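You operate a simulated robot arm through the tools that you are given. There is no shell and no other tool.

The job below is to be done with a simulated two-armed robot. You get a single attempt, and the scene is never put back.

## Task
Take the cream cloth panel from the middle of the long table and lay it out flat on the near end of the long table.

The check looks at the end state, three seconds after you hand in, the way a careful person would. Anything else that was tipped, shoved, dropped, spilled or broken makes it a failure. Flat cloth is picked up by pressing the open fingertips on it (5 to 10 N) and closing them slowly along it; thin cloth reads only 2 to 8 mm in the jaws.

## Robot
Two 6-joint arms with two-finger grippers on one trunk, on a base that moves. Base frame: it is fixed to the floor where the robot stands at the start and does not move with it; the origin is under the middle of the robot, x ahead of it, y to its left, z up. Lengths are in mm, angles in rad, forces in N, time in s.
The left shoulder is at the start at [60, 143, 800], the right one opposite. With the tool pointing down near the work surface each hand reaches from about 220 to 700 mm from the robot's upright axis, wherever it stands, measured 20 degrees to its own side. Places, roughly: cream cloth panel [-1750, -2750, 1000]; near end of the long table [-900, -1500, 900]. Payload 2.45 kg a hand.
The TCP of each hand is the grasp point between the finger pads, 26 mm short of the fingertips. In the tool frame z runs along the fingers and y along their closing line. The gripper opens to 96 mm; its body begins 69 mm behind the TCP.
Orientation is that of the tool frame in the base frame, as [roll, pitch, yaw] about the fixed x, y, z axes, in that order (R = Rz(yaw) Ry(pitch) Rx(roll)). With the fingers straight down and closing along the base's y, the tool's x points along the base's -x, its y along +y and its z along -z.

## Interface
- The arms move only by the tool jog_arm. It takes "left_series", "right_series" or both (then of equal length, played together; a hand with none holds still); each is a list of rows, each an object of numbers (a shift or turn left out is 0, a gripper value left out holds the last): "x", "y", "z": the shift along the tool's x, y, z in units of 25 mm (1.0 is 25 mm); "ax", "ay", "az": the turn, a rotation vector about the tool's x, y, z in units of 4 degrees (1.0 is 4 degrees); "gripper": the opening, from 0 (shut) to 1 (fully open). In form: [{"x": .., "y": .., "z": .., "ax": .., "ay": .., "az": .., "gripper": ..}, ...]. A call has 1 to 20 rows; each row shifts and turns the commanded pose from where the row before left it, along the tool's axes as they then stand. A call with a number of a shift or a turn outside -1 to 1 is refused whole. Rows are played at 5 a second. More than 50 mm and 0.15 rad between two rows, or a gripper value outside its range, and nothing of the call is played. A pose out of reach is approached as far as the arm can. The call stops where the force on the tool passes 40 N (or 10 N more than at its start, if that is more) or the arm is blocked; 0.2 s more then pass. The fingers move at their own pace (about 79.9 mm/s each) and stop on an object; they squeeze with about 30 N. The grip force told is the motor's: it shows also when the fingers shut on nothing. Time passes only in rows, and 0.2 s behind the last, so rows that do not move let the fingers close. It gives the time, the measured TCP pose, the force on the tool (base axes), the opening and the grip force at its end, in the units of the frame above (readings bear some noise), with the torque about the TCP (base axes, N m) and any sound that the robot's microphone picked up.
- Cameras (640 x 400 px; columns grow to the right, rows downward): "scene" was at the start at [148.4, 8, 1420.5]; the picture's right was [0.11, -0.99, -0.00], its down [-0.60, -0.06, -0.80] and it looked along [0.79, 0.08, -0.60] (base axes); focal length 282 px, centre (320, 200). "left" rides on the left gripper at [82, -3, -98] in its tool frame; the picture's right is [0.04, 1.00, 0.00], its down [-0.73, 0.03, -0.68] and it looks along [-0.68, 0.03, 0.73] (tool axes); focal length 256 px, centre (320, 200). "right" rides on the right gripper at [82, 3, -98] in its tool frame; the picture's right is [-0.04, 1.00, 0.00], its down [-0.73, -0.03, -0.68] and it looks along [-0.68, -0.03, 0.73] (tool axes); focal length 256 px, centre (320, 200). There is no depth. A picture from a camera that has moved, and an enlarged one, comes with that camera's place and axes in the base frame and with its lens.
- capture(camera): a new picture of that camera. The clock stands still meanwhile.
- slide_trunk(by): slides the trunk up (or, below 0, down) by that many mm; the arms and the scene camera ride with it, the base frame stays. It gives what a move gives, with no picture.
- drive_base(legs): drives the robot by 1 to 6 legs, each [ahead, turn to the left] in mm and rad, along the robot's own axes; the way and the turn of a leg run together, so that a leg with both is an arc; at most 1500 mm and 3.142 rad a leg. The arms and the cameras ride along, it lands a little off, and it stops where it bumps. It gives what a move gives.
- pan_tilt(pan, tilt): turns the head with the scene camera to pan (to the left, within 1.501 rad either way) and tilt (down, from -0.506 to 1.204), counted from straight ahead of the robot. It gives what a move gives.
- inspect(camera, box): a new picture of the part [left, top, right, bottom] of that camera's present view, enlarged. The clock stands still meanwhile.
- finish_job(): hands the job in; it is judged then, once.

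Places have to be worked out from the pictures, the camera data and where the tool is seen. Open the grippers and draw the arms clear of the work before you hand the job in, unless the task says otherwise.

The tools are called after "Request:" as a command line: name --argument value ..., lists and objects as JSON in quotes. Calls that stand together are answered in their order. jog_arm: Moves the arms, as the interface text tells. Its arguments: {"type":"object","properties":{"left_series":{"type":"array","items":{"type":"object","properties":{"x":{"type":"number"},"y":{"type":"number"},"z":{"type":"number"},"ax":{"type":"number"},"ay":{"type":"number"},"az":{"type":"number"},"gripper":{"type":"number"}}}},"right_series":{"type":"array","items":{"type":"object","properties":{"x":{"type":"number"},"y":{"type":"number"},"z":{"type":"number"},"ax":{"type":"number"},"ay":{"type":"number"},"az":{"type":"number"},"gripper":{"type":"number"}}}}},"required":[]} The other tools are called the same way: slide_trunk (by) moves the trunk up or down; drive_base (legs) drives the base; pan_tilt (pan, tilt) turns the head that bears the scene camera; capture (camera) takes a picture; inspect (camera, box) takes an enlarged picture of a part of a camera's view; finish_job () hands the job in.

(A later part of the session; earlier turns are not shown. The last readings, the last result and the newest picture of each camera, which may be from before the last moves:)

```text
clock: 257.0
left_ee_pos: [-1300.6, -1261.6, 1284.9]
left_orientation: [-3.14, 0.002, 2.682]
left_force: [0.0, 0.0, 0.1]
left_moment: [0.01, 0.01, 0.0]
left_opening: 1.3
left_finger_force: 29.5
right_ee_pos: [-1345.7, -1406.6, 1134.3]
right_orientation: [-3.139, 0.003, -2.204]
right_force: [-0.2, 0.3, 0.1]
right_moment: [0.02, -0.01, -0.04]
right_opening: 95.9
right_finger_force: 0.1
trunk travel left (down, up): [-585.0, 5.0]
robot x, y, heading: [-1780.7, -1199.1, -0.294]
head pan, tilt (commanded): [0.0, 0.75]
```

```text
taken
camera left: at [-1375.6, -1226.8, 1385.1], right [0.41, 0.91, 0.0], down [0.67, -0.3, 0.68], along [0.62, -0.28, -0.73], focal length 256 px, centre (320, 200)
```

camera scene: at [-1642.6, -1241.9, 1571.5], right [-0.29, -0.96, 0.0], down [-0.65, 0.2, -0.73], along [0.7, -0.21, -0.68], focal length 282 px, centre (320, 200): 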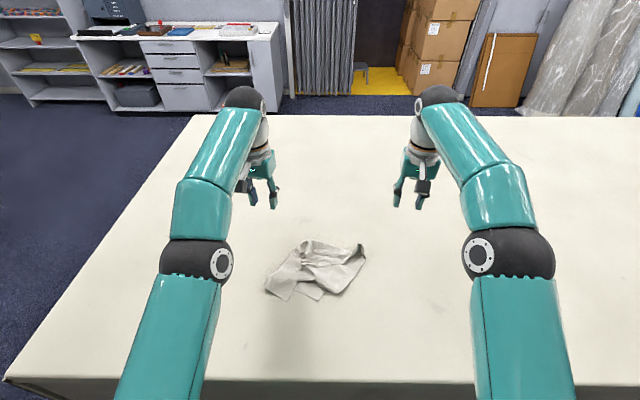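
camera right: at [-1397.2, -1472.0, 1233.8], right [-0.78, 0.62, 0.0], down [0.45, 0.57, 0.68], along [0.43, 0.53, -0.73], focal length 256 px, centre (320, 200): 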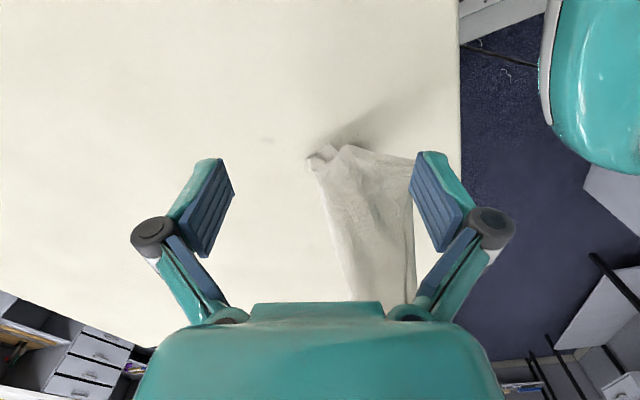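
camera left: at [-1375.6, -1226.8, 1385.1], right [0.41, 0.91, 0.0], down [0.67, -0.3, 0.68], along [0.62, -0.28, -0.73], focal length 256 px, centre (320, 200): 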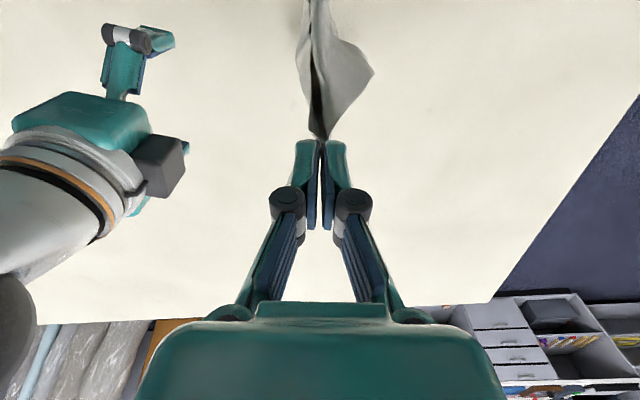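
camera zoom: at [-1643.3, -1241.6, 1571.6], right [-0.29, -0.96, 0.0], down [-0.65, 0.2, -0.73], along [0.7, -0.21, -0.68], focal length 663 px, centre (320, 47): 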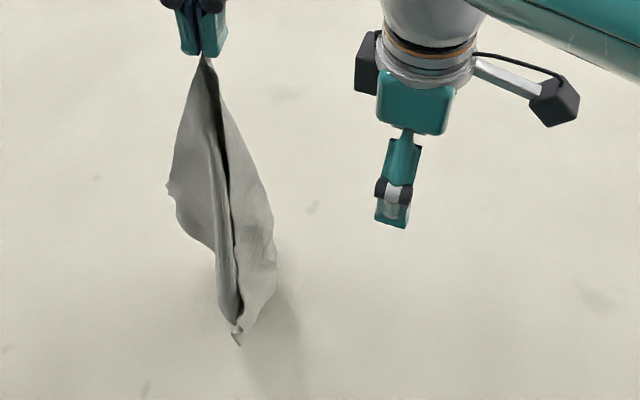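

The cloth has turned and the free corner at the lower robot side, about [408, 60] at z 964, now lies in a plane facing sideways. I'll turn the right hand back to sideways-closing so its open jaws can take that corner in mid-air without bunching.

Request:
jog_arm --right_series '[{"az": 1, "z": 0.08}, {"az": 1, "z": 0.08}, {"az": 1, "z": 0.08}, {"az": 1, "z": 0.08}, {"az": 1, "z": 0.08}, {"az": 1, "z": 0.08}, {"az": 1, "z": 0.08}, {"az": 1, "z": 0.08}, {"az": 1, "z": 0.08}, {"az": 1, "z": 0.08}, {"az": 1, "z": 0.08}, {"az": 1, "z": 0.08}, {"az": 1, "z": 0.08}, {"az": 1, "z": 0.08}, {"az": 1, "z": 0.08}, {"az": 1, "z": 0.08}, {"az": 1, "z": 0.08}, {"az": 1, "z": 0.08}, {"az": 1, "z": 0.08}, {"az": 1, "z": 0.08}]'

Request:
jog_arm --right_series '[{"ax": -1, "x": 0.4}, {"ax": -1, "x": 0.4}, {"ax": -1, "x": 0.4}, {"ax": -1, "x": 0.4}, {"ax": -1, "x": 0.4}, {"ax": -1, "x": 0.4}, {"ax": -1}]'

Request:
inspect --camera "scene" --box '[240, 180, 400, 350]'

Request:
capture --camera "right"

Request:
capture --camera "left"

```text
clock: 261.2
left_ee_pos: [-1301.0, -1261.2, 1285.5]
left_orientation: [-3.141, 0.001, 2.683]
left_force: [-0.2, 0.2, -0.8]
left_moment: [-0.01, 0.04, 0.0]
left_opening: 0.8
left_finger_force: 29.6
right_ee_pos: [-1344.2, -1407.6, 1094.7]
right_orientation: [3.137, 0.006, 2.681]
right_force: [-0.1, 0.1, -0.2]
right_moment: [-0.03, -0.01, 0.01]
right_opening: 96.0
right_finger_force: 0.1
trunk travel left (down, up): [-585.0, 5.0]
robot x, y, heading: [-1785.5, -1200.3, -0.294]
head pan, tilt (commanded): [0.0, 0.75]
```

```text
clock: 262.8
left_ee_pos: [-1300.7, -1262.6, 1286.1]
left_orientation: [-3.139, 0.003, 2.681]
left_force: [1.0, -0.5, -0.9]
left_moment: [0.01, -0.02, -0.02]
left_opening: 1.1
left_finger_force: 29.4
right_ee_pos: [-1397.0, -1379.4, 1095.8]
right_orientation: [2.648, 0.007, 2.685]
right_force: [0.2, 0.4, -0.8]
right_moment: [0.0, 0.02, 0.02]
right_opening: 95.9
right_finger_force: 0.0
trunk travel left (down, up): [-585.0, 5.0]
robot x, y, heading: [-1781.5, -1199.3, -0.292]
head pan, tilt (commanded): [0.0, 0.75]
```

```text
2.35 times, centred on (320, 265) of scene
camera zoom: at [-1643.3, -1241.9, 1571.6], right [-0.29, -0.96, 0.0], down [-0.65, 0.2, -0.73], along [0.7, -0.21, -0.68], focal length 663 px, centre (320, 47)
```

zoom: 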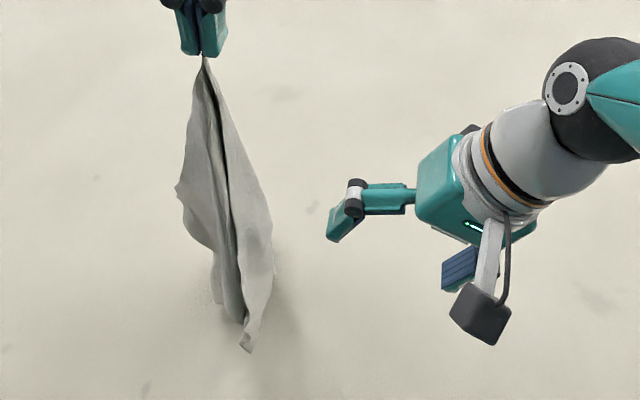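

```text
taken
camera right: at [-1491.6, -1383.4, 1184.4], right [0.42, 0.77, 0.47], down [0.5, -0.64, 0.59], along [0.76, -0.01, -0.66], focal length 256 px, centre (320, 200)
```

right: 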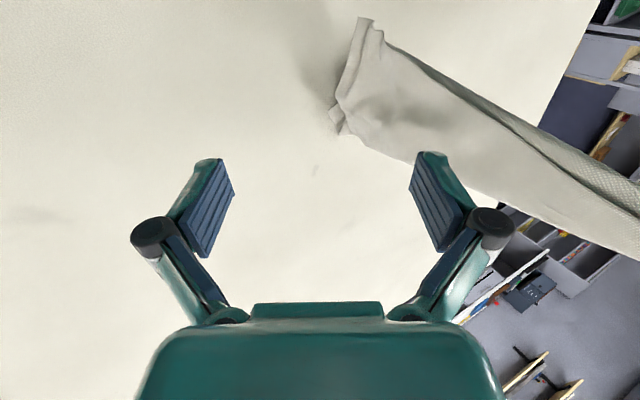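

```text
taken
camera left: at [-1375.7, -1227.0, 1385.1], right [0.41, 0.91, 0.0], down [0.67, -0.3, 0.68], along [0.62, -0.28, -0.73], focal length 256 px, centre (320, 200)
```

left: 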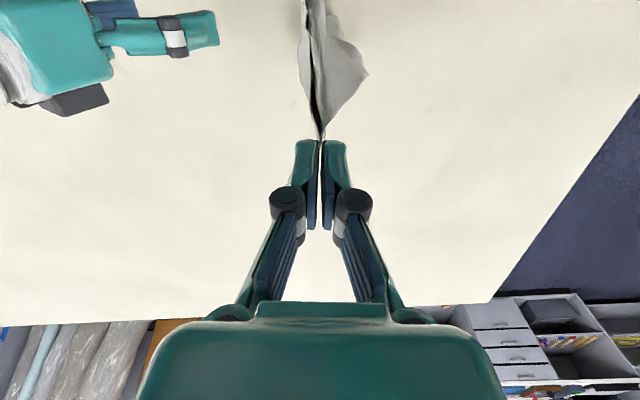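

The free corner A is at about [398, 60, 966], with its free long edge on my side, so the jaws must come onto it from my side. I'll draw the right hand back to 335 mm and bring it level with the corner, jaws open.

Request:
jog_arm --right_series '[{"x": 0.86}, {"x": 0.86}, {"x": 0.86}, {"x": 0.86}, {"y": 0.215, "z": 0.897}, {"y": 0.215, "z": 0.897}, {"y": 0.215, "z": 0.897}, {"y": 0.215, "z": 0.897}, {"y": 0.215, "z": 0.897}, {"y": 0.215, "z": 0.897}, {"y": 0.215, "z": 0.897}]'

Request:
inspect --camera "scene" --box '[220, 180, 400, 380]'

Request:
capture --camera "right"

```text
clock: 265.2
left_ee_pos: [-1300.6, -1260.3, 1286.0]
left_orientation: [-3.139, -0.001, 2.682]
left_force: [0.8, 0.7, -0.2]
left_moment: [-0.02, -0.01, 0.01]
left_opening: 0.9
left_finger_force: 30.3
right_ee_pos: [-1426.9, -1244.7, 973.4]
right_orientation: [2.651, 0.007, 2.68]
right_force: [0.0, -1.2, 0.5]
right_moment: [-0.01, 0.0, 0.0]
right_opening: 95.8
right_finger_force: 0.0
trunk travel left (down, up): [-585.0, 5.0]
robot x, y, heading: [-1781.1, -1199.5, -0.296]
head pan, tilt (commanded): [0.0, 0.75]
```

```text
2.00 times, centred on (310, 280) of scene
camera zoom: at [-1642.9, -1241.0, 1571.6], right [-0.29, -0.96, 0.0], down [-0.65, 0.2, -0.73], along [0.7, -0.21, -0.68], focal length 563 px, centre (340, 40)
```

zoom: 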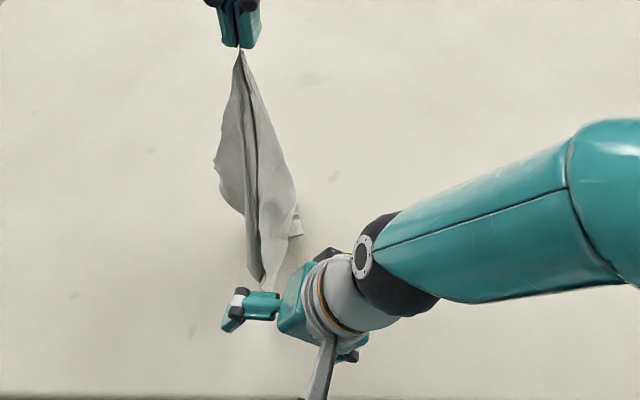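

```text
taken
camera right: at [-1519.7, -1248.9, 1062.4], right [0.42, 0.77, 0.47], down [0.5, -0.64, 0.59], along [0.75, -0.01, -0.66], focal length 256 px, centre (320, 200)
```

right: 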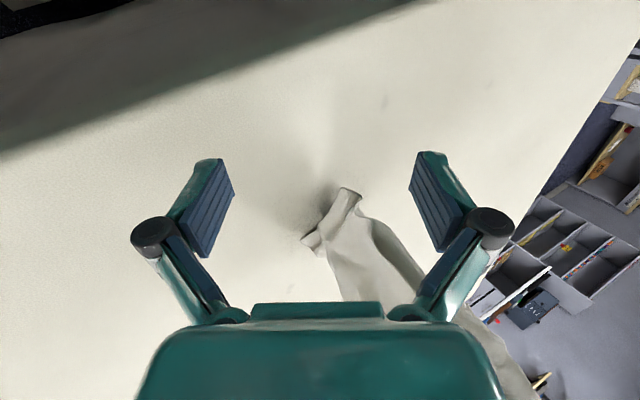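

The cloth's free corner appears between the open fingers in the right camera, about 35 mm ahead and 20 mm toward the left finger. I'll advance onto it and check before closing.

Request:
jog_arm --right_series '[{"x": -0.6, "y": 0.34, "z": 0.24}, {"x": -0.6, "y": 0.34, "z": 0.24}, {"x": -0.6, "y": 0.34, "z": 0.24}]'

Request:
capture --camera "right"

Request:
inspect --camera "scene" --box '[220, 180, 400, 380]'

```text
clock: 266.0
left_ee_pos: [-1300.9, -1261.1, 1286.0]
left_orientation: [-3.141, 0.001, 2.682]
left_force: [1.0, 0.6, -1.0]
left_moment: [-0.02, -0.01, 0.01]
left_opening: 0.9
left_finger_force: 29.7
right_ee_pos: [-1374.4, -1236.0, 970.0]
right_orientation: [2.649, 0.002, 2.682]
right_force: [0.0, -0.4, 0.3]
right_moment: [0.0, -0.01, 0.01]
right_opening: 95.6
right_finger_force: 0.1
trunk travel left (down, up): [-585.0, 5.0]
robot x, y, heading: [-1780.2, -1199.6, -0.295]
head pan, tilt (commanded): [0.0, 0.75]
```

```text
taken
camera right: at [-1465.2, -1239.8, 1059.5], right [0.43, 0.77, 0.47], down [0.5, -0.64, 0.59], along [0.75, -0.01, -0.66], focal length 256 px, centre (320, 200)
```

right: 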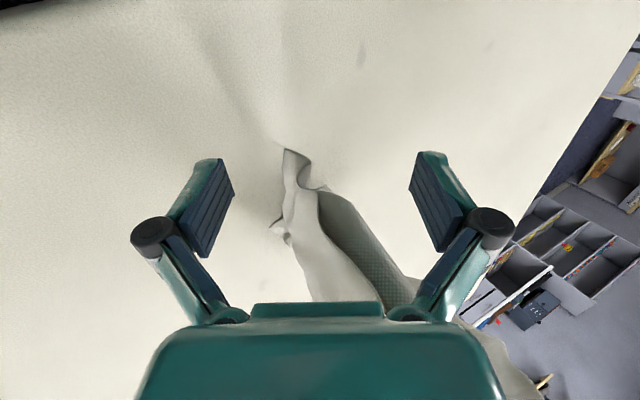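

```text
2.00 times, centred on (310, 280) of scene
camera zoom: at [-1642.6, -1241.3, 1571.5], right [-0.29, -0.96, 0.0], down [-0.65, 0.2, -0.73], along [0.7, -0.21, -0.68], focal length 563 px, centre (340, 40)
```

zoom: 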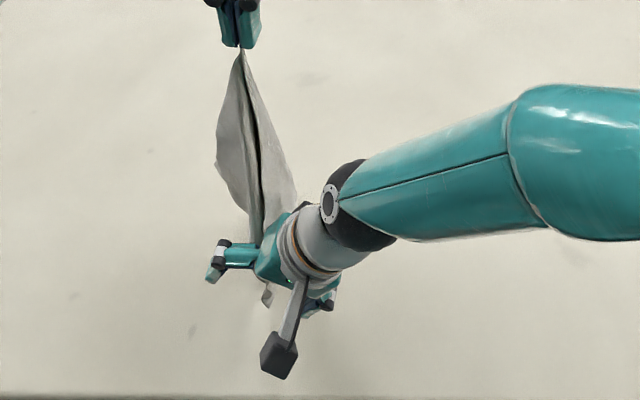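

The cloth's lower corner lies right between the pads now. I'll close the right jaws on it.

Request:
jog_arm --right_series '[{"gripper": 0.75}, {"gripper": 0.5}, {"gripper": 0.25}, {"gripper": 0.0}, {}, {}]'

Request:
capture --camera "right"

Request:
capture --camera "left"

```text
clock: 267.4
left_ee_pos: [-1300.0, -1260.8, 1286.2]
left_orientation: [-3.14, 0.002, 2.681]
left_force: [-0.5, 0.6, -0.1]
left_moment: [-0.02, 0.02, -0.02]
left_opening: 0.9
left_finger_force: 29.5
right_ee_pos: [-1371.1, -1237.5, 970.6]
right_orientation: [2.648, 0.004, 2.681]
right_force: [-1.4, -1.4, 3.3]
right_moment: [0.0, -0.05, -0.04]
right_opening: 0.7
right_finger_force: 30.3
trunk travel left (down, up): [-585.0, 5.0]
robot x, y, heading: [-1784.7, -1201.5, -0.295]
head pan, tilt (commanded): [0.0, 0.75]
```

```text
taken
camera right: at [-1465.6, -1240.1, 1059.9], right [0.42, 0.77, 0.47], down [0.5, -0.64, 0.59], along [0.75, -0.01, -0.66], focal length 256 px, centre (320, 200)
```

right: 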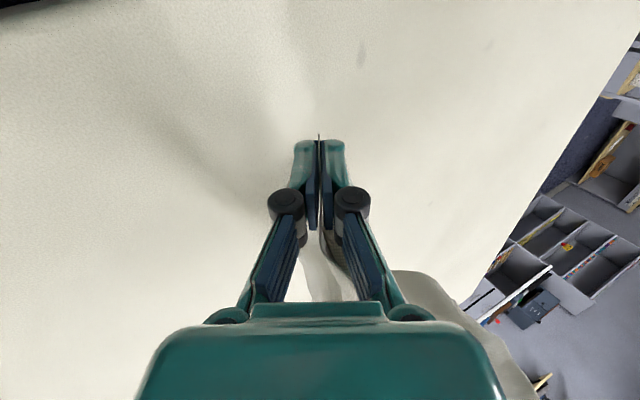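

```text
taken
camera left: at [-1375.7, -1226.7, 1385.1], right [0.41, 0.91, 0.0], down [0.67, -0.3, 0.68], along [0.62, -0.28, -0.73], focal length 256 px, centre (320, 200)
```

left: 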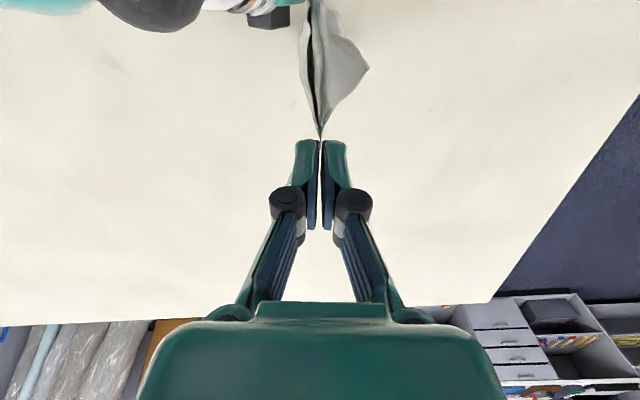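

The right hand has corner A deep in its pads, with the tip just protruding. I'll carry it up and out to the right so that the long edge D-A spans between the hands.

Request:
jog_arm --right_series '[{"x": -0.27, "y": -0.21, "z": -0.82}, {"x": -0.27, "y": -0.21, "z": -0.82}, {"x": -0.27, "y": -0.21, "z": -0.82}, {"x": -0.27, "y": -0.21, "z": -0.82}, {"x": -0.27, "y": -0.21, "z": -0.82}, {"x": -0.27, "y": -0.21, "z": -0.82}, {"x": -0.27, "y": -0.21, "z": -0.82}, {"x": -0.27, "y": -0.21, "z": -0.82}, {"x": -0.27, "y": -0.21, "z": -0.82}, {"x": -0.27, "y": -0.21, "z": -0.82}, {"x": -0.27, "y": -0.21, "z": -0.82}, {"x": -0.27, "y": -0.21, "z": -0.82}, {"x": -0.27, "y": -0.21, "z": -0.82}, {"x": -0.27, "y": -0.21, "z": -0.82}, {"x": -0.27, "y": -0.21, "z": -0.82}, {"x": -0.27, "y": -0.21, "z": -0.82}, {"x": -0.27, "y": -0.21, "z": -0.82}, {}, {}]'

Request:
inspect --camera "scene" --box '[200, 130, 480, 350]'

Request:
capture --camera "right"

Request:
capture --camera "left"

```text
clock: 271.4
left_ee_pos: [-1302.1, -1262.3, 1284.3]
left_orientation: [-3.139, 0.002, 2.683]
left_force: [0.5, -0.1, -0.6]
left_moment: [0.01, 0.02, 0.05]
left_opening: 1.2
left_finger_force: 30.2
right_ee_pos: [-1380.3, -1505.0, 1236.3]
right_orientation: [2.649, 0.005, 2.681]
right_force: [1.1, 0.1, 0.3]
right_moment: [-0.01, -0.01, 0.02]
right_opening: 2.4
right_finger_force: 28.2
trunk travel left (down, up): [-585.0, 5.0]
robot x, y, heading: [-1781.6, -1194.9, -0.298]
head pan, tilt (commanded): [0.0, 0.75]
```

```text
1.82 times, centred on (340, 240) of scene
camera zoom: at [-1643.5, -1241.7, 1571.6], right [-0.29, -0.96, 0.0], down [-0.65, 0.2, -0.73], along [0.7, -0.21, -0.68], focal length 512 px, centre (284, 127)
```

zoom: 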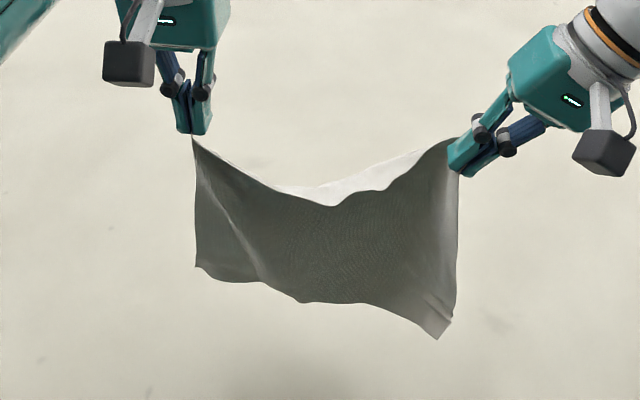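

```text
taken
camera right: at [-1472.4, -1508.7, 1325.0], right [0.42, 0.77, 0.47], down [0.5, -0.64, 0.59], along [0.75, -0.01, -0.66], focal length 256 px, centre (320, 200)
```

right: 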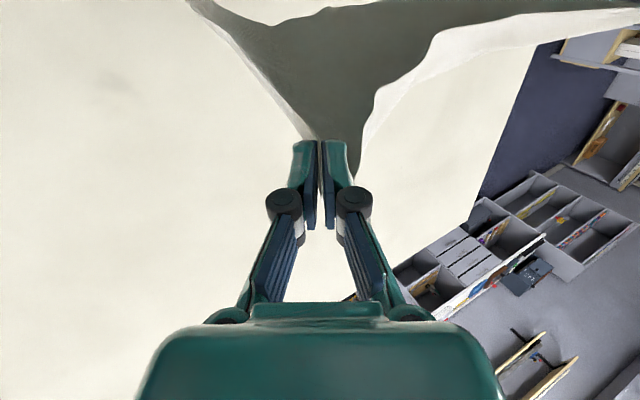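

```text
taken
camera left: at [-1375.8, -1226.9, 1385.2], right [0.41, 0.91, 0.0], down [0.67, -0.3, 0.68], along [0.62, -0.28, -0.73], focal length 256 px, centre (320, 200)
```

left: 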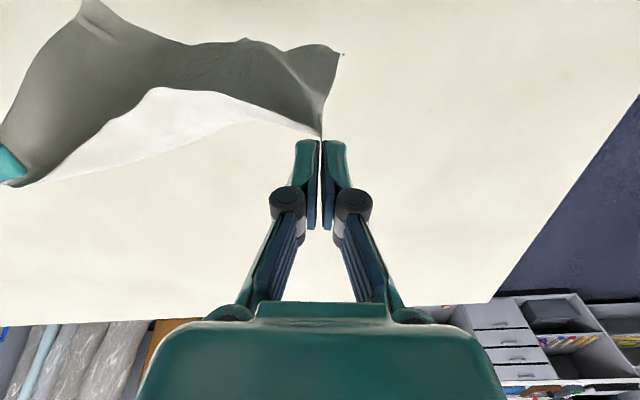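

Excellent: the cloth now hangs as one smooth sheet from its long edge D-A with no folds. The left grip is only at the tip, so without delay I'll carry the sheet forward and down until its lower edge is about to touch at roughly 640 mm.

Request:
jog_arm --left_series '[{"ay": -1, "x": -0.651, "y": 0.109, "z": 0.436}, {"ay": -1, "x": -0.619, "y": 0.109, "z": 0.48}, {"ay": -1, "x": -0.584, "y": 0.109, "z": 0.522}, {"ay": -1, "x": -0.545, "y": 0.109, "z": 0.562}, {"x": -0.506, "y": 0.109, "z": 0.598}, {"x": -0.506, "y": 0.109, "z": 0.598}, {"x": -0.506, "y": 0.109, "z": 0.598}, {"x": -0.506, "y": 0.109, "z": 0.598}, {"x": -0.506, "y": 0.109, "z": 0.598}, {"x": -0.506, "y": 0.109, "z": 0.598}, {}]' --right_series '[{"ay": -1, "x": -0.672, "y": -0.063, "z": 0.356}, {"ay": -1, "x": -0.646, "y": -0.063, "z": 0.402}, {"ay": -1, "x": -0.616, "y": -0.063, "z": 0.446}, {"ay": -1, "x": -0.583, "y": -0.063, "z": 0.488}, {"x": -0.548, "y": -0.063, "z": 0.527}, {"x": -0.548, "y": -0.063, "z": 0.527}, {"x": -0.548, "y": -0.063, "z": 0.527}, {"x": -0.548, "y": -0.063, "z": 0.527}, {"x": -0.548, "y": -0.063, "z": 0.527}, {"x": -0.548, "y": -0.063, "z": 0.527}, {}]'

Request:
inspect --camera "scene" --box '[200, 130, 480, 350]'

Request:
capture --camera "right"

Request:
capture --camera "left"

```text
clock: 273.8
left_ee_pos: [-1144.0, -1307.9, 1177.7]
left_orientation: [-3.142, 0.284, 2.684]
left_force: [0.1, 0.8, 0.4]
left_moment: [-0.02, 0.01, 0.02]
left_opening: 1.1
left_finger_force: 29.8
right_ee_pos: [-1214.6, -1556.7, 1152.9]
right_orientation: [2.632, 0.252, 2.547]
right_force: [0.6, 0.8, 0.2]
right_moment: [-0.01, 0.03, 0.0]
right_opening: 3.8
right_finger_force: 29.3
trunk travel left (down, up): [-585.0, 5.0]
robot x, y, heading: [-1784.1, -1198.8, -0.287]
head pan, tilt (commanded): [0.0, 0.75]
```

```text
1.82 times, centred on (340, 240) of scene
camera zoom: at [-1644.7, -1241.2, 1571.8], right [-0.29, -0.96, 0.0], down [-0.65, 0.2, -0.73], along [0.7, -0.21, -0.68], focal length 512 px, centre (284, 127)
```

zoom: 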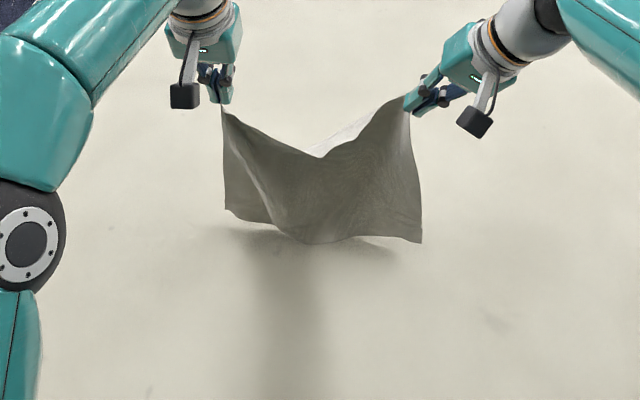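

```text
taken
camera right: at [-1324.1, -1538.5, 1218.8], right [0.42, 0.77, 0.48], down [0.27, -0.61, 0.74], along [0.87, -0.18, -0.46], focal length 256 px, centre (320, 200)
```

right: 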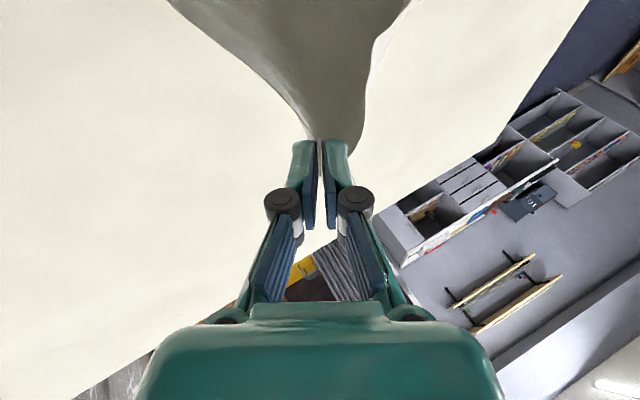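

```text
taken
camera left: at [-1240.6, -1262.6, 1250.9], right [0.41, 0.91, -0.01], down [0.47, -0.2, 0.86], along [0.78, -0.36, -0.52], focal length 256 px, centre (320, 200)
```

left: 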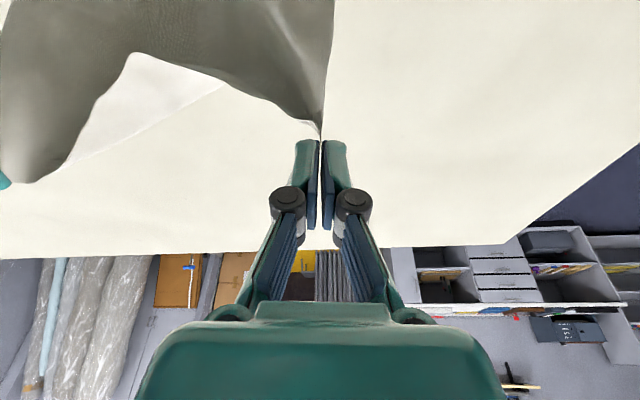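

The sheet hangs smoothly with its lower edge at the table near 640 mm. I'll spread the hands slightly to tighten the top edge and begin laying: down and back at 45 degrees while untilting.

Request:
jog_arm --left_series '[{"x": 0.092, "y": 0.158, "z": 0.223}, {"x": 0.092, "y": 0.158, "z": 0.223}, {"x": 0.092, "y": 0.158, "z": 0.223}, {"x": 0.092, "y": 0.158, "z": 0.223}, {"ay": 1, "x": 0.592, "y": -0.079, "z": 0.35}, {"ay": 1, "x": 0.567, "y": -0.079, "z": 0.391}, {"ay": 1, "x": 0.538, "y": -0.079, "z": 0.429}, {"ay": 1, "x": 0.507, "y": -0.079, "z": 0.466}, {"x": 0.473, "y": -0.079, "z": 0.5}, {"x": 0.473, "y": -0.079, "z": 0.5}, {"x": 0.473, "y": -0.079, "z": 0.5}, {"x": 0.473, "y": -0.079, "z": 0.5}]' --right_series '[{"x": 0.0126, "y": -0.252, "z": 0.14}, {"x": 0.0126, "y": -0.252, "z": 0.14}, {"x": 0.0126, "y": -0.252, "z": 0.14}, {"x": 0.0126, "y": -0.252, "z": 0.14}, {"ay": 1, "x": 0.556, "y": -0.286, "z": 0.224}, {"ay": 1, "x": 0.54, "y": -0.286, "z": 0.263}, {"ay": 1, "x": 0.52, "y": -0.286, "z": 0.3}, {"ay": 1, "x": 0.498, "y": -0.286, "z": 0.335}, {"x": 0.473, "y": -0.286, "z": 0.369}, {"x": 0.473, "y": -0.286, "z": 0.369}, {"x": 0.473, "y": -0.286, "z": 0.369}, {"x": 0.473, "y": -0.286, "z": 0.369}]'

Request:
inspect --camera "scene" --box '[200, 130, 480, 350]'

Request:
capture --camera "right"

Request:
capture --camera "left"

```text
clock: 276.4
left_ee_pos: [-1228.9, -1265.1, 1053.2]
left_orientation: [-3.14, 0.004, 2.682]
left_force: [0.3, 0.2, 0.0]
left_moment: [-0.02, 0.0, 0.0]
left_opening: 1.1
left_finger_force: 30.4
right_ee_pos: [-1309.0, -1542.0, 1032.8]
right_orientation: [2.649, 0.005, 2.681]
right_force: [0.5, 0.3, 2.0]
right_moment: [-0.01, -0.03, -0.04]
right_opening: 0.1
right_finger_force: 26.8
trunk travel left (down, up): [-585.0, 5.0]
robot x, y, heading: [-1782.9, -1196.0, -0.296]
head pan, tilt (commanded): [0.0, 0.75]
```

```text
1.82 times, centred on (340, 240) of scene
camera zoom: at [-1643.5, -1241.5, 1571.7], right [-0.29, -0.96, 0.0], down [-0.65, 0.2, -0.73], along [0.7, -0.21, -0.68], focal length 512 px, centre (284, 127)
```

zoom: 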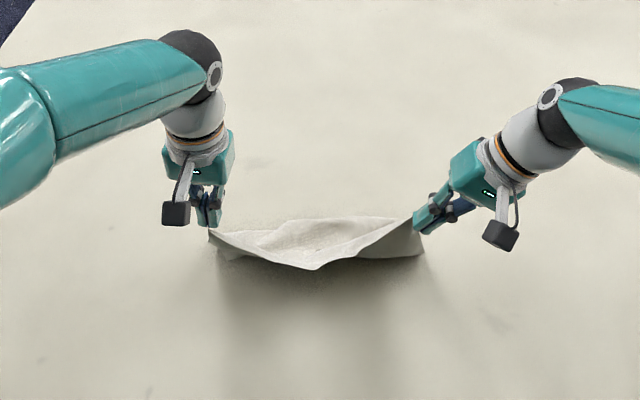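

```text
taken
camera right: at [-1402.5, -1545.6, 1122.3], right [0.42, 0.77, 0.47], down [0.5, -0.64, 0.59], along [0.75, -0.01, -0.66], focal length 256 px, centre (320, 200)
```

right: 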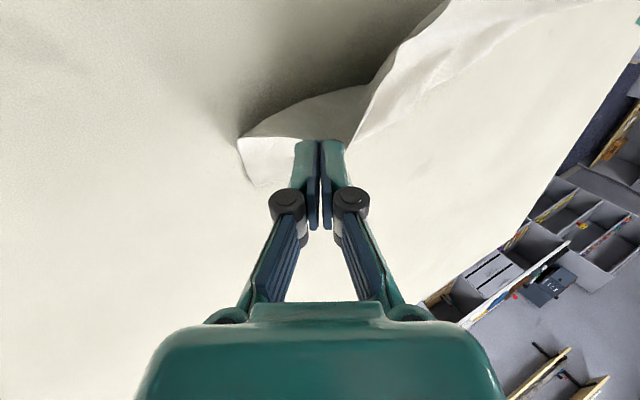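

```text
taken
camera left: at [-1303.8, -1231.1, 1152.1], right [0.41, 0.91, 0.0], down [0.67, -0.3, 0.68], along [0.62, -0.28, -0.73], focal length 256 px, centre (320, 200)
```

left: 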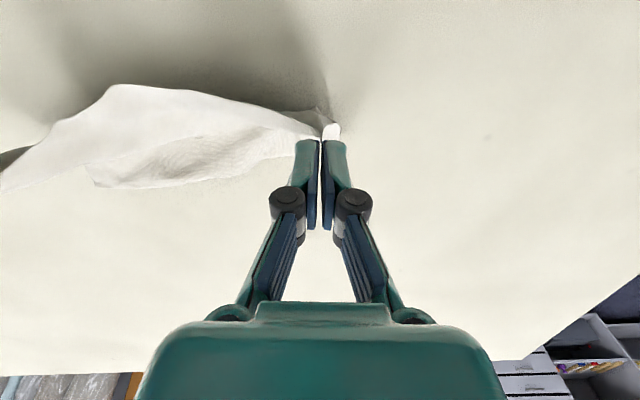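

The far edge lies down nicely. I'll continue back and down for the rest so the long near edge comes to rest around 410 mm.

Request:
jog_arm --left_series '[{"x": 0.5, "y": -0.084, "z": 0.52}, {"x": 0.5, "y": -0.084, "z": 0.52}, {"x": 0.5, "y": -0.084, "z": 0.52}, {"x": 0.5, "y": -0.084, "z": 0.52}, {"x": 0.5, "y": -0.084, "z": 0.52}, {"x": 0.5, "y": -0.084, "z": 0.52}, {"x": 0.5, "y": -0.084, "z": 0.52}, {"x": 0.5, "y": -0.084, "z": 0.52}, {"x": 0.5, "y": -0.084, "z": 0.5}, {"x": 0.4, "y": -0.07, "z": 0.4}]' --right_series '[{"x": 0.5, "y": -0.28, "z": 0.35}, {"x": 0.5, "y": -0.28, "z": 0.35}, {"x": 0.5, "y": -0.28, "z": 0.35}, {"x": 0.5, "y": -0.28, "z": 0.35}, {"x": 0.5, "y": -0.28, "z": 0.35}, {"x": 0.5, "y": -0.28, "z": 0.35}, {"x": 0.5, "y": -0.28, "z": 0.35}, {"x": 0.5, "y": -0.28, "z": 0.35}, {"x": 0.5, "y": -0.28, "z": 0.33}, {"x": 0.4, "y": -0.2, "z": 0.28}]'

Request:
inspect --camera "scene" --box '[200, 170, 480, 390]'

Request:
capture --camera "right"

Request:
capture --camera "left"

```text
clock: 278.6
left_ee_pos: [-1348.7, -1231.3, 925.1]
left_orientation: [-3.139, 0.003, 2.683]
left_force: [-1.2, 1.4, -0.8]
left_moment: [-0.02, 0.0, 0.04]
left_opening: 1.1
left_finger_force: 29.8
right_ee_pos: [-1429.7, -1503.9, 925.2]
right_orientation: [2.649, 0.006, 2.68]
right_force: [0.3, 1.1, 0.4]
right_moment: [0.01, -0.01, -0.01]
right_opening: 0.8
right_finger_force: 27.0
trunk travel left (down, up): [-585.0, 5.0]
robot x, y, heading: [-1780.0, -1196.1, -0.291]
head pan, tilt (commanded): [0.0, 0.75]
```

```text
1.82 times, centred on (340, 280) of scene
camera zoom: at [-1643.5, -1241.7, 1571.6], right [-0.29, -0.96, 0.0], down [-0.65, 0.2, -0.73], along [0.7, -0.21, -0.68], focal length 512 px, centre (284, 54)
```

zoom: 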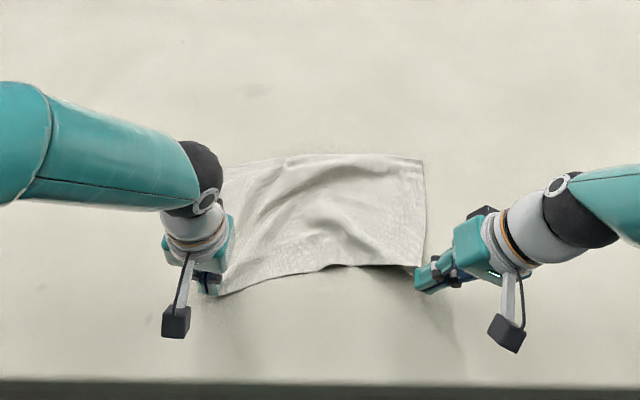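

```text
taken
camera right: at [-1523.5, -1507.2, 1014.2], right [0.42, 0.77, 0.47], down [0.5, -0.64, 0.59], along [0.75, -0.01, -0.66], focal length 256 px, centre (320, 200)
```

right: 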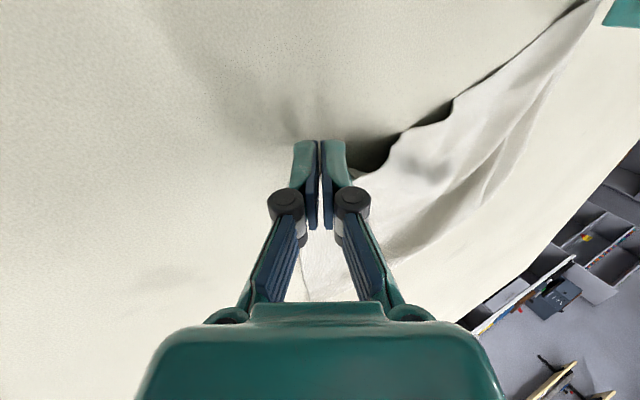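

```text
taken
camera left: at [-1423.9, -1196.0, 1025.0], right [0.41, 0.91, 0.0], down [0.67, -0.3, 0.68], along [0.62, -0.28, -0.73], focal length 256 px, centre (320, 200)
```

left: 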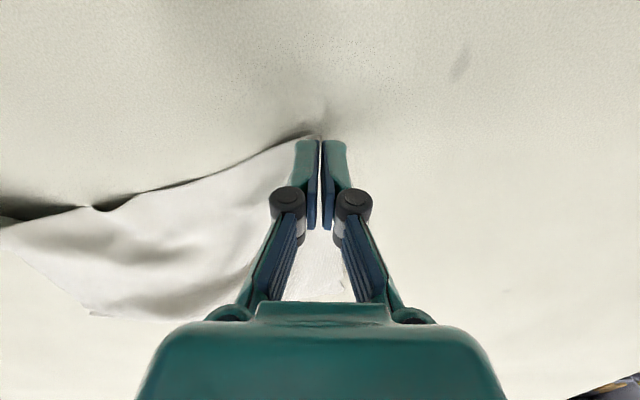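

The cloth is almost completely laid out and single-layered. I'll lower the last bit while pulling gently back and apart to draw the wrinkles out.

Request:
jog_arm --left_series '[{"x": 0.256, "y": 0.079, "z": 0.16}, {"x": 0.256, "y": 0.079, "z": 0.16}, {"x": 0.256, "y": 0.079, "z": 0.16}, {}]' --right_series '[{"x": 0.217, "y": -0.205, "z": 0.05}, {"x": 0.217, "y": -0.205, "z": 0.05}, {"x": 0.217, "y": -0.205, "z": 0.05}, {}]'

Request:
inspect --camera "scene" --box '[230, 200, 450, 380]'

Request:
capture --camera "right"

Request:
capture --camera "left"

```text
clock: 279.6
left_ee_pos: [-1362.0, -1217.3, 913.9]
left_orientation: [-3.139, 0.003, 2.682]
left_force: [1.9, -0.5, 0.6]
left_moment: [-0.03, 0.04, 0.01]
left_opening: 0.7
left_finger_force: 29.8
right_ee_pos: [-1449.7, -1507.2, 916.2]
right_orientation: [2.651, 0.006, 2.681]
right_force: [-0.5, 0.0, 1.0]
right_moment: [0.04, 0.01, 0.03]
right_opening: 1.0
right_finger_force: 32.6
trunk travel left (down, up): [-585.0, 5.0]
robot x, y, heading: [-1782.3, -1200.3, -0.294]
head pan, tilt (commanded): [0.0, 0.75]
```

```text
2.22 times, centred on (340, 290) of scene
camera zoom: at [-1643.3, -1241.6, 1571.6], right [-0.29, -0.96, 0.0], down [-0.65, 0.2, -0.73], along [0.7, -0.21, -0.68], focal length 626 px, centre (276, 0)
```

zoom: 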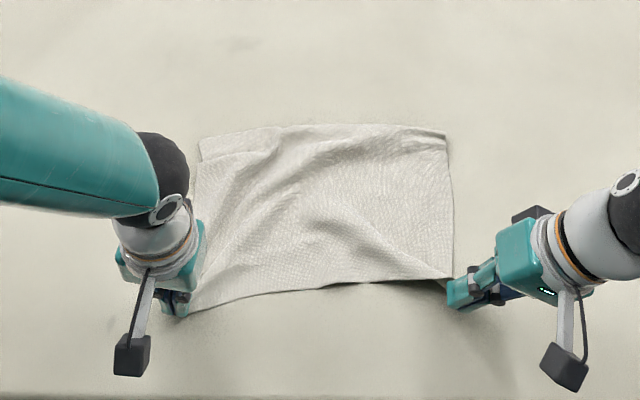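

```text
taken
camera right: at [-1542.4, -1512.0, 1005.1], right [0.42, 0.77, 0.47], down [0.5, -0.64, 0.59], along [0.75, -0.01, -0.66], focal length 256 px, centre (320, 200)
```

right: 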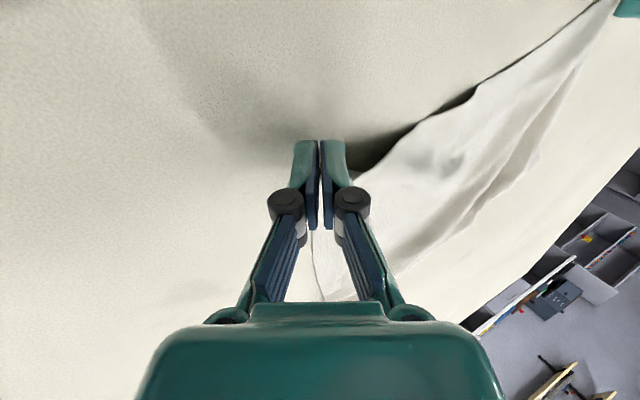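

```text
taken
camera left: at [-1438.0, -1182.6, 1013.3], right [0.41, 0.91, 0.0], down [0.67, -0.3, 0.68], along [0.62, -0.28, -0.73], focal length 256 px, centre (320, 200)
```

left: 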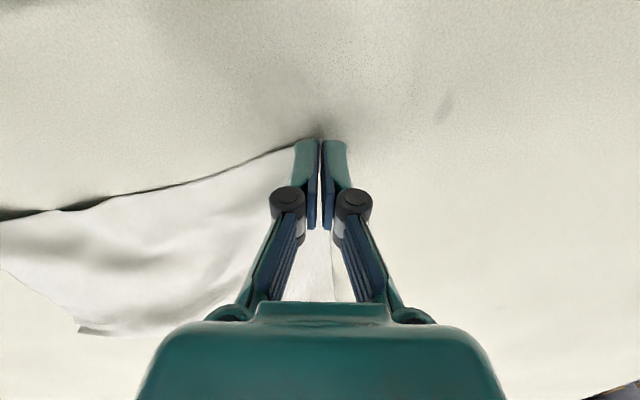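

It is a good rectangle with a few shallow ridges. I'll pull a touch more (10 mm back, 3 mm apart each) and watch the force.

Request:
jog_arm --left_series '[{"x": 0.21, "y": 0.03, "z": 0.05}, {"x": 0.21, "y": 0.03, "z": 0.05}, {}]' --right_series '[{"x": 0.19, "y": -0.1, "z": 0.0}, {"x": 0.19, "y": -0.1, "z": 0.0}, {}]'

Request:
inspect --camera "scene" --box '[230, 200, 450, 380]'

```text
clock: 280.4
left_ee_pos: [-1372.9, -1212.0, 912.2]
left_orientation: [-3.14, 0.003, 2.683]
left_force: [0.1, -0.4, 0.6]
left_moment: [-0.02, 0.01, -0.01]
left_opening: 1.0
left_finger_force: 29.2
right_ee_pos: [-1460.0, -1509.2, 916.3]
right_orientation: [2.651, 0.005, 2.681]
right_force: [-0.5, -0.1, 1.1]
right_moment: [-0.05, 0.03, 0.0]
right_opening: 1.5
right_finger_force: 34.0
trunk travel left (down, up): [-585.0, 5.0]
robot x, y, heading: [-1783.9, -1198.6, -0.291]
head pan, tilt (commanded): [0.0, 0.75]
```

```text
2.22 times, centred on (340, 290) of scene
camera zoom: at [-1643.4, -1241.6, 1571.6], right [-0.29, -0.96, 0.0], down [-0.65, 0.2, -0.73], along [0.7, -0.21, -0.68], focal length 626 px, centre (276, 0)
```

zoom: 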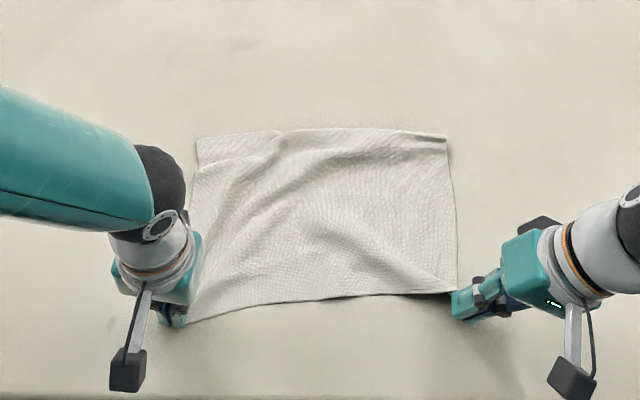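

The panel lies about 65 mm inside the table edge. I'll release both hands slowly and withdraw them along their finger axes, then check how the near corners settle.

Request:
jog_arm --left_series '[{"gripper": 0.05}, {"gripper": 0.1}, {"gripper": 0.2}, {"gripper": 0.3}, {}, {"z": -0.3}, {"z": -0.6}, {"z": -1}, {"z": -1}, {"z": -1, "y": 0.5}, {"z": -1, "y": 1}, {"z": -1, "y": 1}, {"z": -1, "y": 1}]' --right_series '[{"gripper": 0.05}, {"gripper": 0.1}, {"gripper": 0.2}, {"gripper": 0.3}, {}, {"z": -0.3}, {"z": -0.6}, {"z": -1}, {"z": -1}, {"z": -1}, {"z": -1}, {"z": -1}, {"z": -1}]'

Request:
inspect --camera "scene" --box '[230, 200, 450, 380]'

Request:
capture --camera "right"

Request:
capture --camera "left"

```text
clock: 283.2
left_ee_pos: [-1333.9, -1134.9, 1085.1]
left_orientation: [-3.141, 0.004, 2.68]
left_force: [-1.1, -0.5, 0.4]
left_moment: [-0.06, -0.01, -0.02]
left_opening: 28.9
left_finger_force: 0.0
right_ee_pos: [-1498.6, -1582.4, 1068.6]
right_orientation: [2.649, 0.006, 2.681]
right_force: [0.8, -0.1, 0.8]
right_moment: [-0.04, -0.02, 0.01]
right_opening: 28.7
right_finger_force: 0.1
trunk travel left (down, up): [-585.0, 5.0]
robot x, y, heading: [-1782.0, -1200.1, -0.295]
head pan, tilt (commanded): [0.0, 0.75]
```

```text
2.22 times, centred on (340, 290) of scene
camera zoom: at [-1644.4, -1240.7, 1571.7], right [-0.29, -0.96, 0.0], down [-0.65, 0.2, -0.73], along [0.7, -0.21, -0.68], focal length 626 px, centre (276, 0)
```

zoom: 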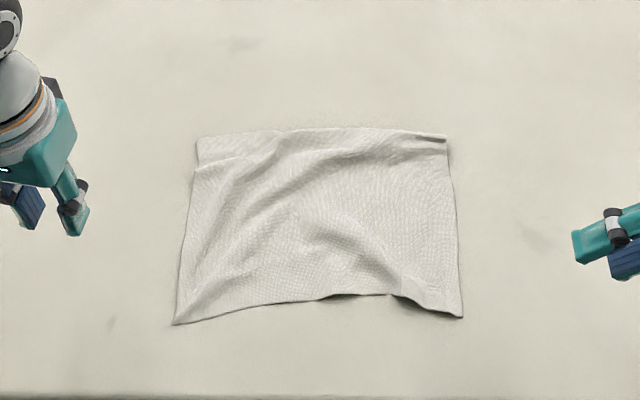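

```text
taken
camera right: at [-1591.8, -1585.7, 1157.4], right [0.42, 0.77, 0.47], down [0.5, -0.64, 0.59], along [0.75, -0.01, -0.66], focal length 256 px, centre (320, 200)
```

right: 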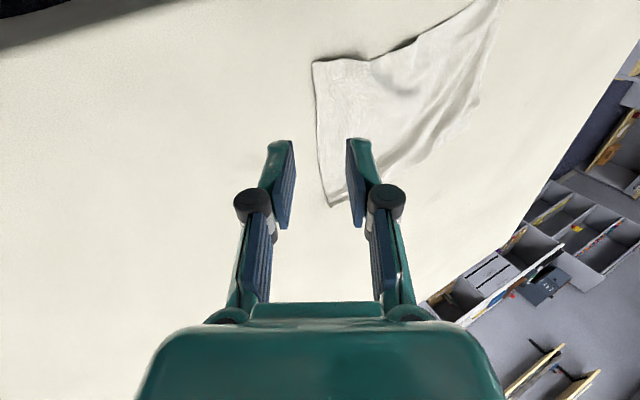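

```text
taken
camera left: at [-1408.7, -1099.3, 1184.8], right [0.41, 0.91, 0.0], down [0.67, -0.3, 0.68], along [0.62, -0.28, -0.73], focal length 256 px, centre (320, 200)
```

left: 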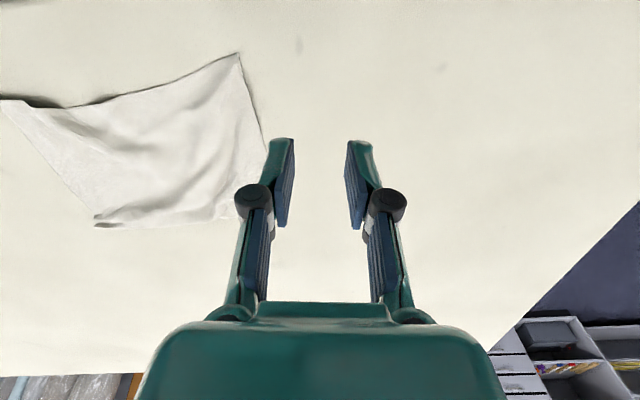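

All four corners are out and the panel lies nearly flat at the near end. I'll zoom in to judge the remaining wrinkles.

Request:
inspect --camera "scene" --box '[285, 235, 395, 320]'

Request:
inspect --camera "left" --box '[0, 30, 290, 250]'

Request:
inspect --camera "right" --box '[290, 0, 520, 230]'

```text
4.71 times, centred on (340, 278) of scene
camera zoom: at [-1644.4, -1240.7, 1571.7], right [-0.29, -0.96, 0.0], down [-0.65, 0.2, -0.73], along [0.7, -0.21, -0.68], focal length 1326 px, centre (226, -165)
```

zoom: 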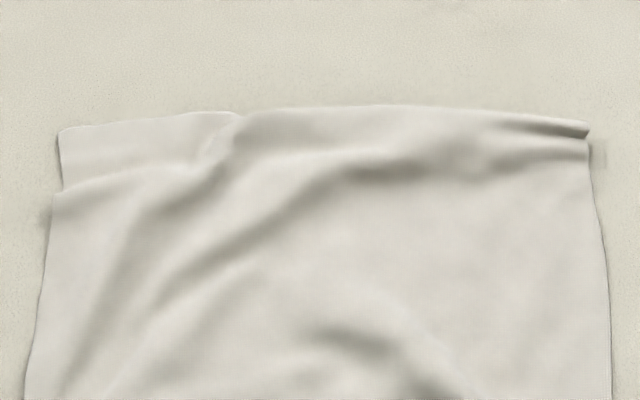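

```text
1.82 times, centred on (145, 140) of left
camera zoom: at [-1408.7, -1099.3, 1184.8], right [0.41, 0.91, 0.0], down [0.67, -0.3, 0.68], along [0.62, -0.28, -0.73], focal length 465 px, centre (638, 309)
```

zoom: 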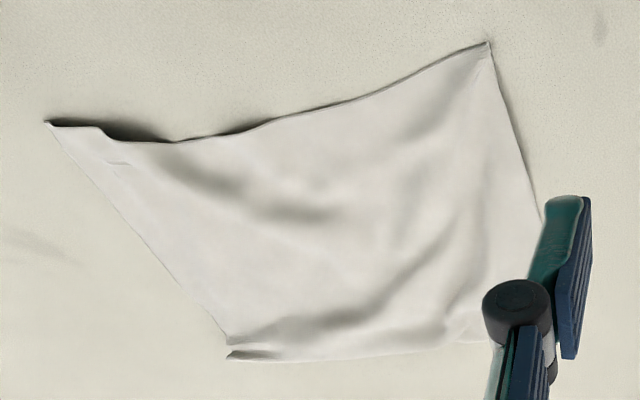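

```text
1.74 times, centred on (405, 115) of right
camera zoom: at [-1591.8, -1585.7, 1157.4], right [0.42, 0.77, 0.47], down [0.5, -0.64, 0.59], along [0.75, -0.01, -0.66], focal length 445 px, centre (172, 348)
```

zoom: 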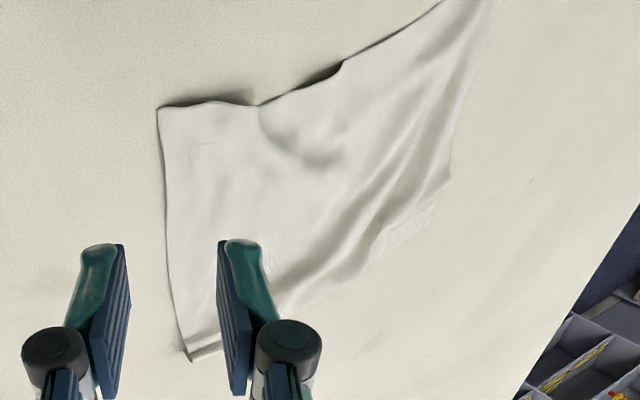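

The remaining slack is a shallow ridge along the far edge (about 30 mm radially) and some along the near edge (about 35 mm sideways). I'll smooth it with closed fingertips: left hand pressing near corner D, right hand near corner B, then stretching diagonally. First I position both hands above those spots.

Request:
jog_arm --left_series '[{"x": -0.2, "y": -0.875, "gripper": 0.0}, {"x": -0.2, "y": -0.875}, {"x": -0.2, "y": -0.875}, {"x": -0.2, "y": -0.875}, {"x": -0.2, "y": -0.875}, {"z": 0.8}, {"z": 0.8}, {"z": 0.8}, {"z": 0.8}, {"z": 0.8}, {"z": 0.8}, {"z": 0.6}, {}, {}, {}, {}]' --right_series '[{"ax": 1, "gripper": 0.0}, {"ax": 1}, {"ax": 1}, {"ax": 1}, {"ax": 1}, {"ax": 1}, {"ax": 1}, {"x": -0.872, "y": 0.524}, {"x": -0.872, "y": 0.524}, {"x": -0.872, "y": 0.524}, {"x": -0.872, "y": 0.524}, {"x": -0.872, "y": 0.524}, {"x": -0.872, "y": 0.524}, {"x": -0.872, "y": 0.524}, {"x": -0.872, "y": 0.524}, {"x": -0.872, "y": 0.524}]'

Request:
capture --camera "right"

Request:
capture --camera "left"

```text
clock: 286.6
left_ee_pos: [-1357.9, -1244.2, 949.2]
left_orientation: [-3.138, 0.001, 2.683]
left_force: [0.8, 0.0, 0.5]
left_moment: [-0.02, -0.04, -0.04]
left_opening: 0.0
left_finger_force: 28.3
right_ee_pos: [-1267.0, -1561.8, 1069.7]
right_orientation: [3.139, 0.004, 2.68]
right_force: [1.3, 0.8, 0.6]
right_moment: [0.01, 0.01, -0.02]
right_opening: 0.0
right_finger_force: 28.6
trunk travel left (down, up): [-585.0, 5.0]
robot x, y, heading: [-1783.1, -1201.0, -0.292]
head pan, tilt (commanded): [0.0, 0.75]
```

```text
taken
camera right: at [-1339.6, -1523.4, 1168.4], right [0.48, 0.88, 0.0], down [0.64, -0.35, 0.68], along [0.6, -0.32, -0.73], focal length 256 px, centre (320, 200)
```

right: 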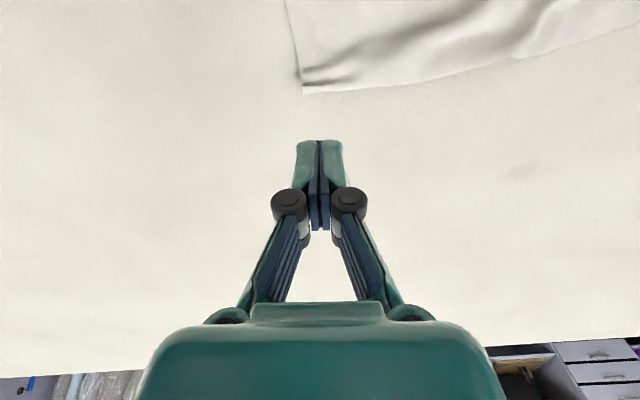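

```text
taken
camera left: at [-1434.0, -1208.8, 1048.1], right [0.41, 0.91, 0.0], down [0.67, -0.3, 0.68], along [0.62, -0.28, -0.73], focal length 256 px, centre (320, 200)
```

left: 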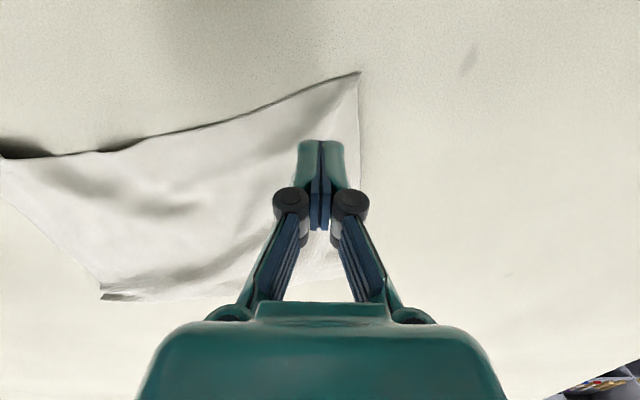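

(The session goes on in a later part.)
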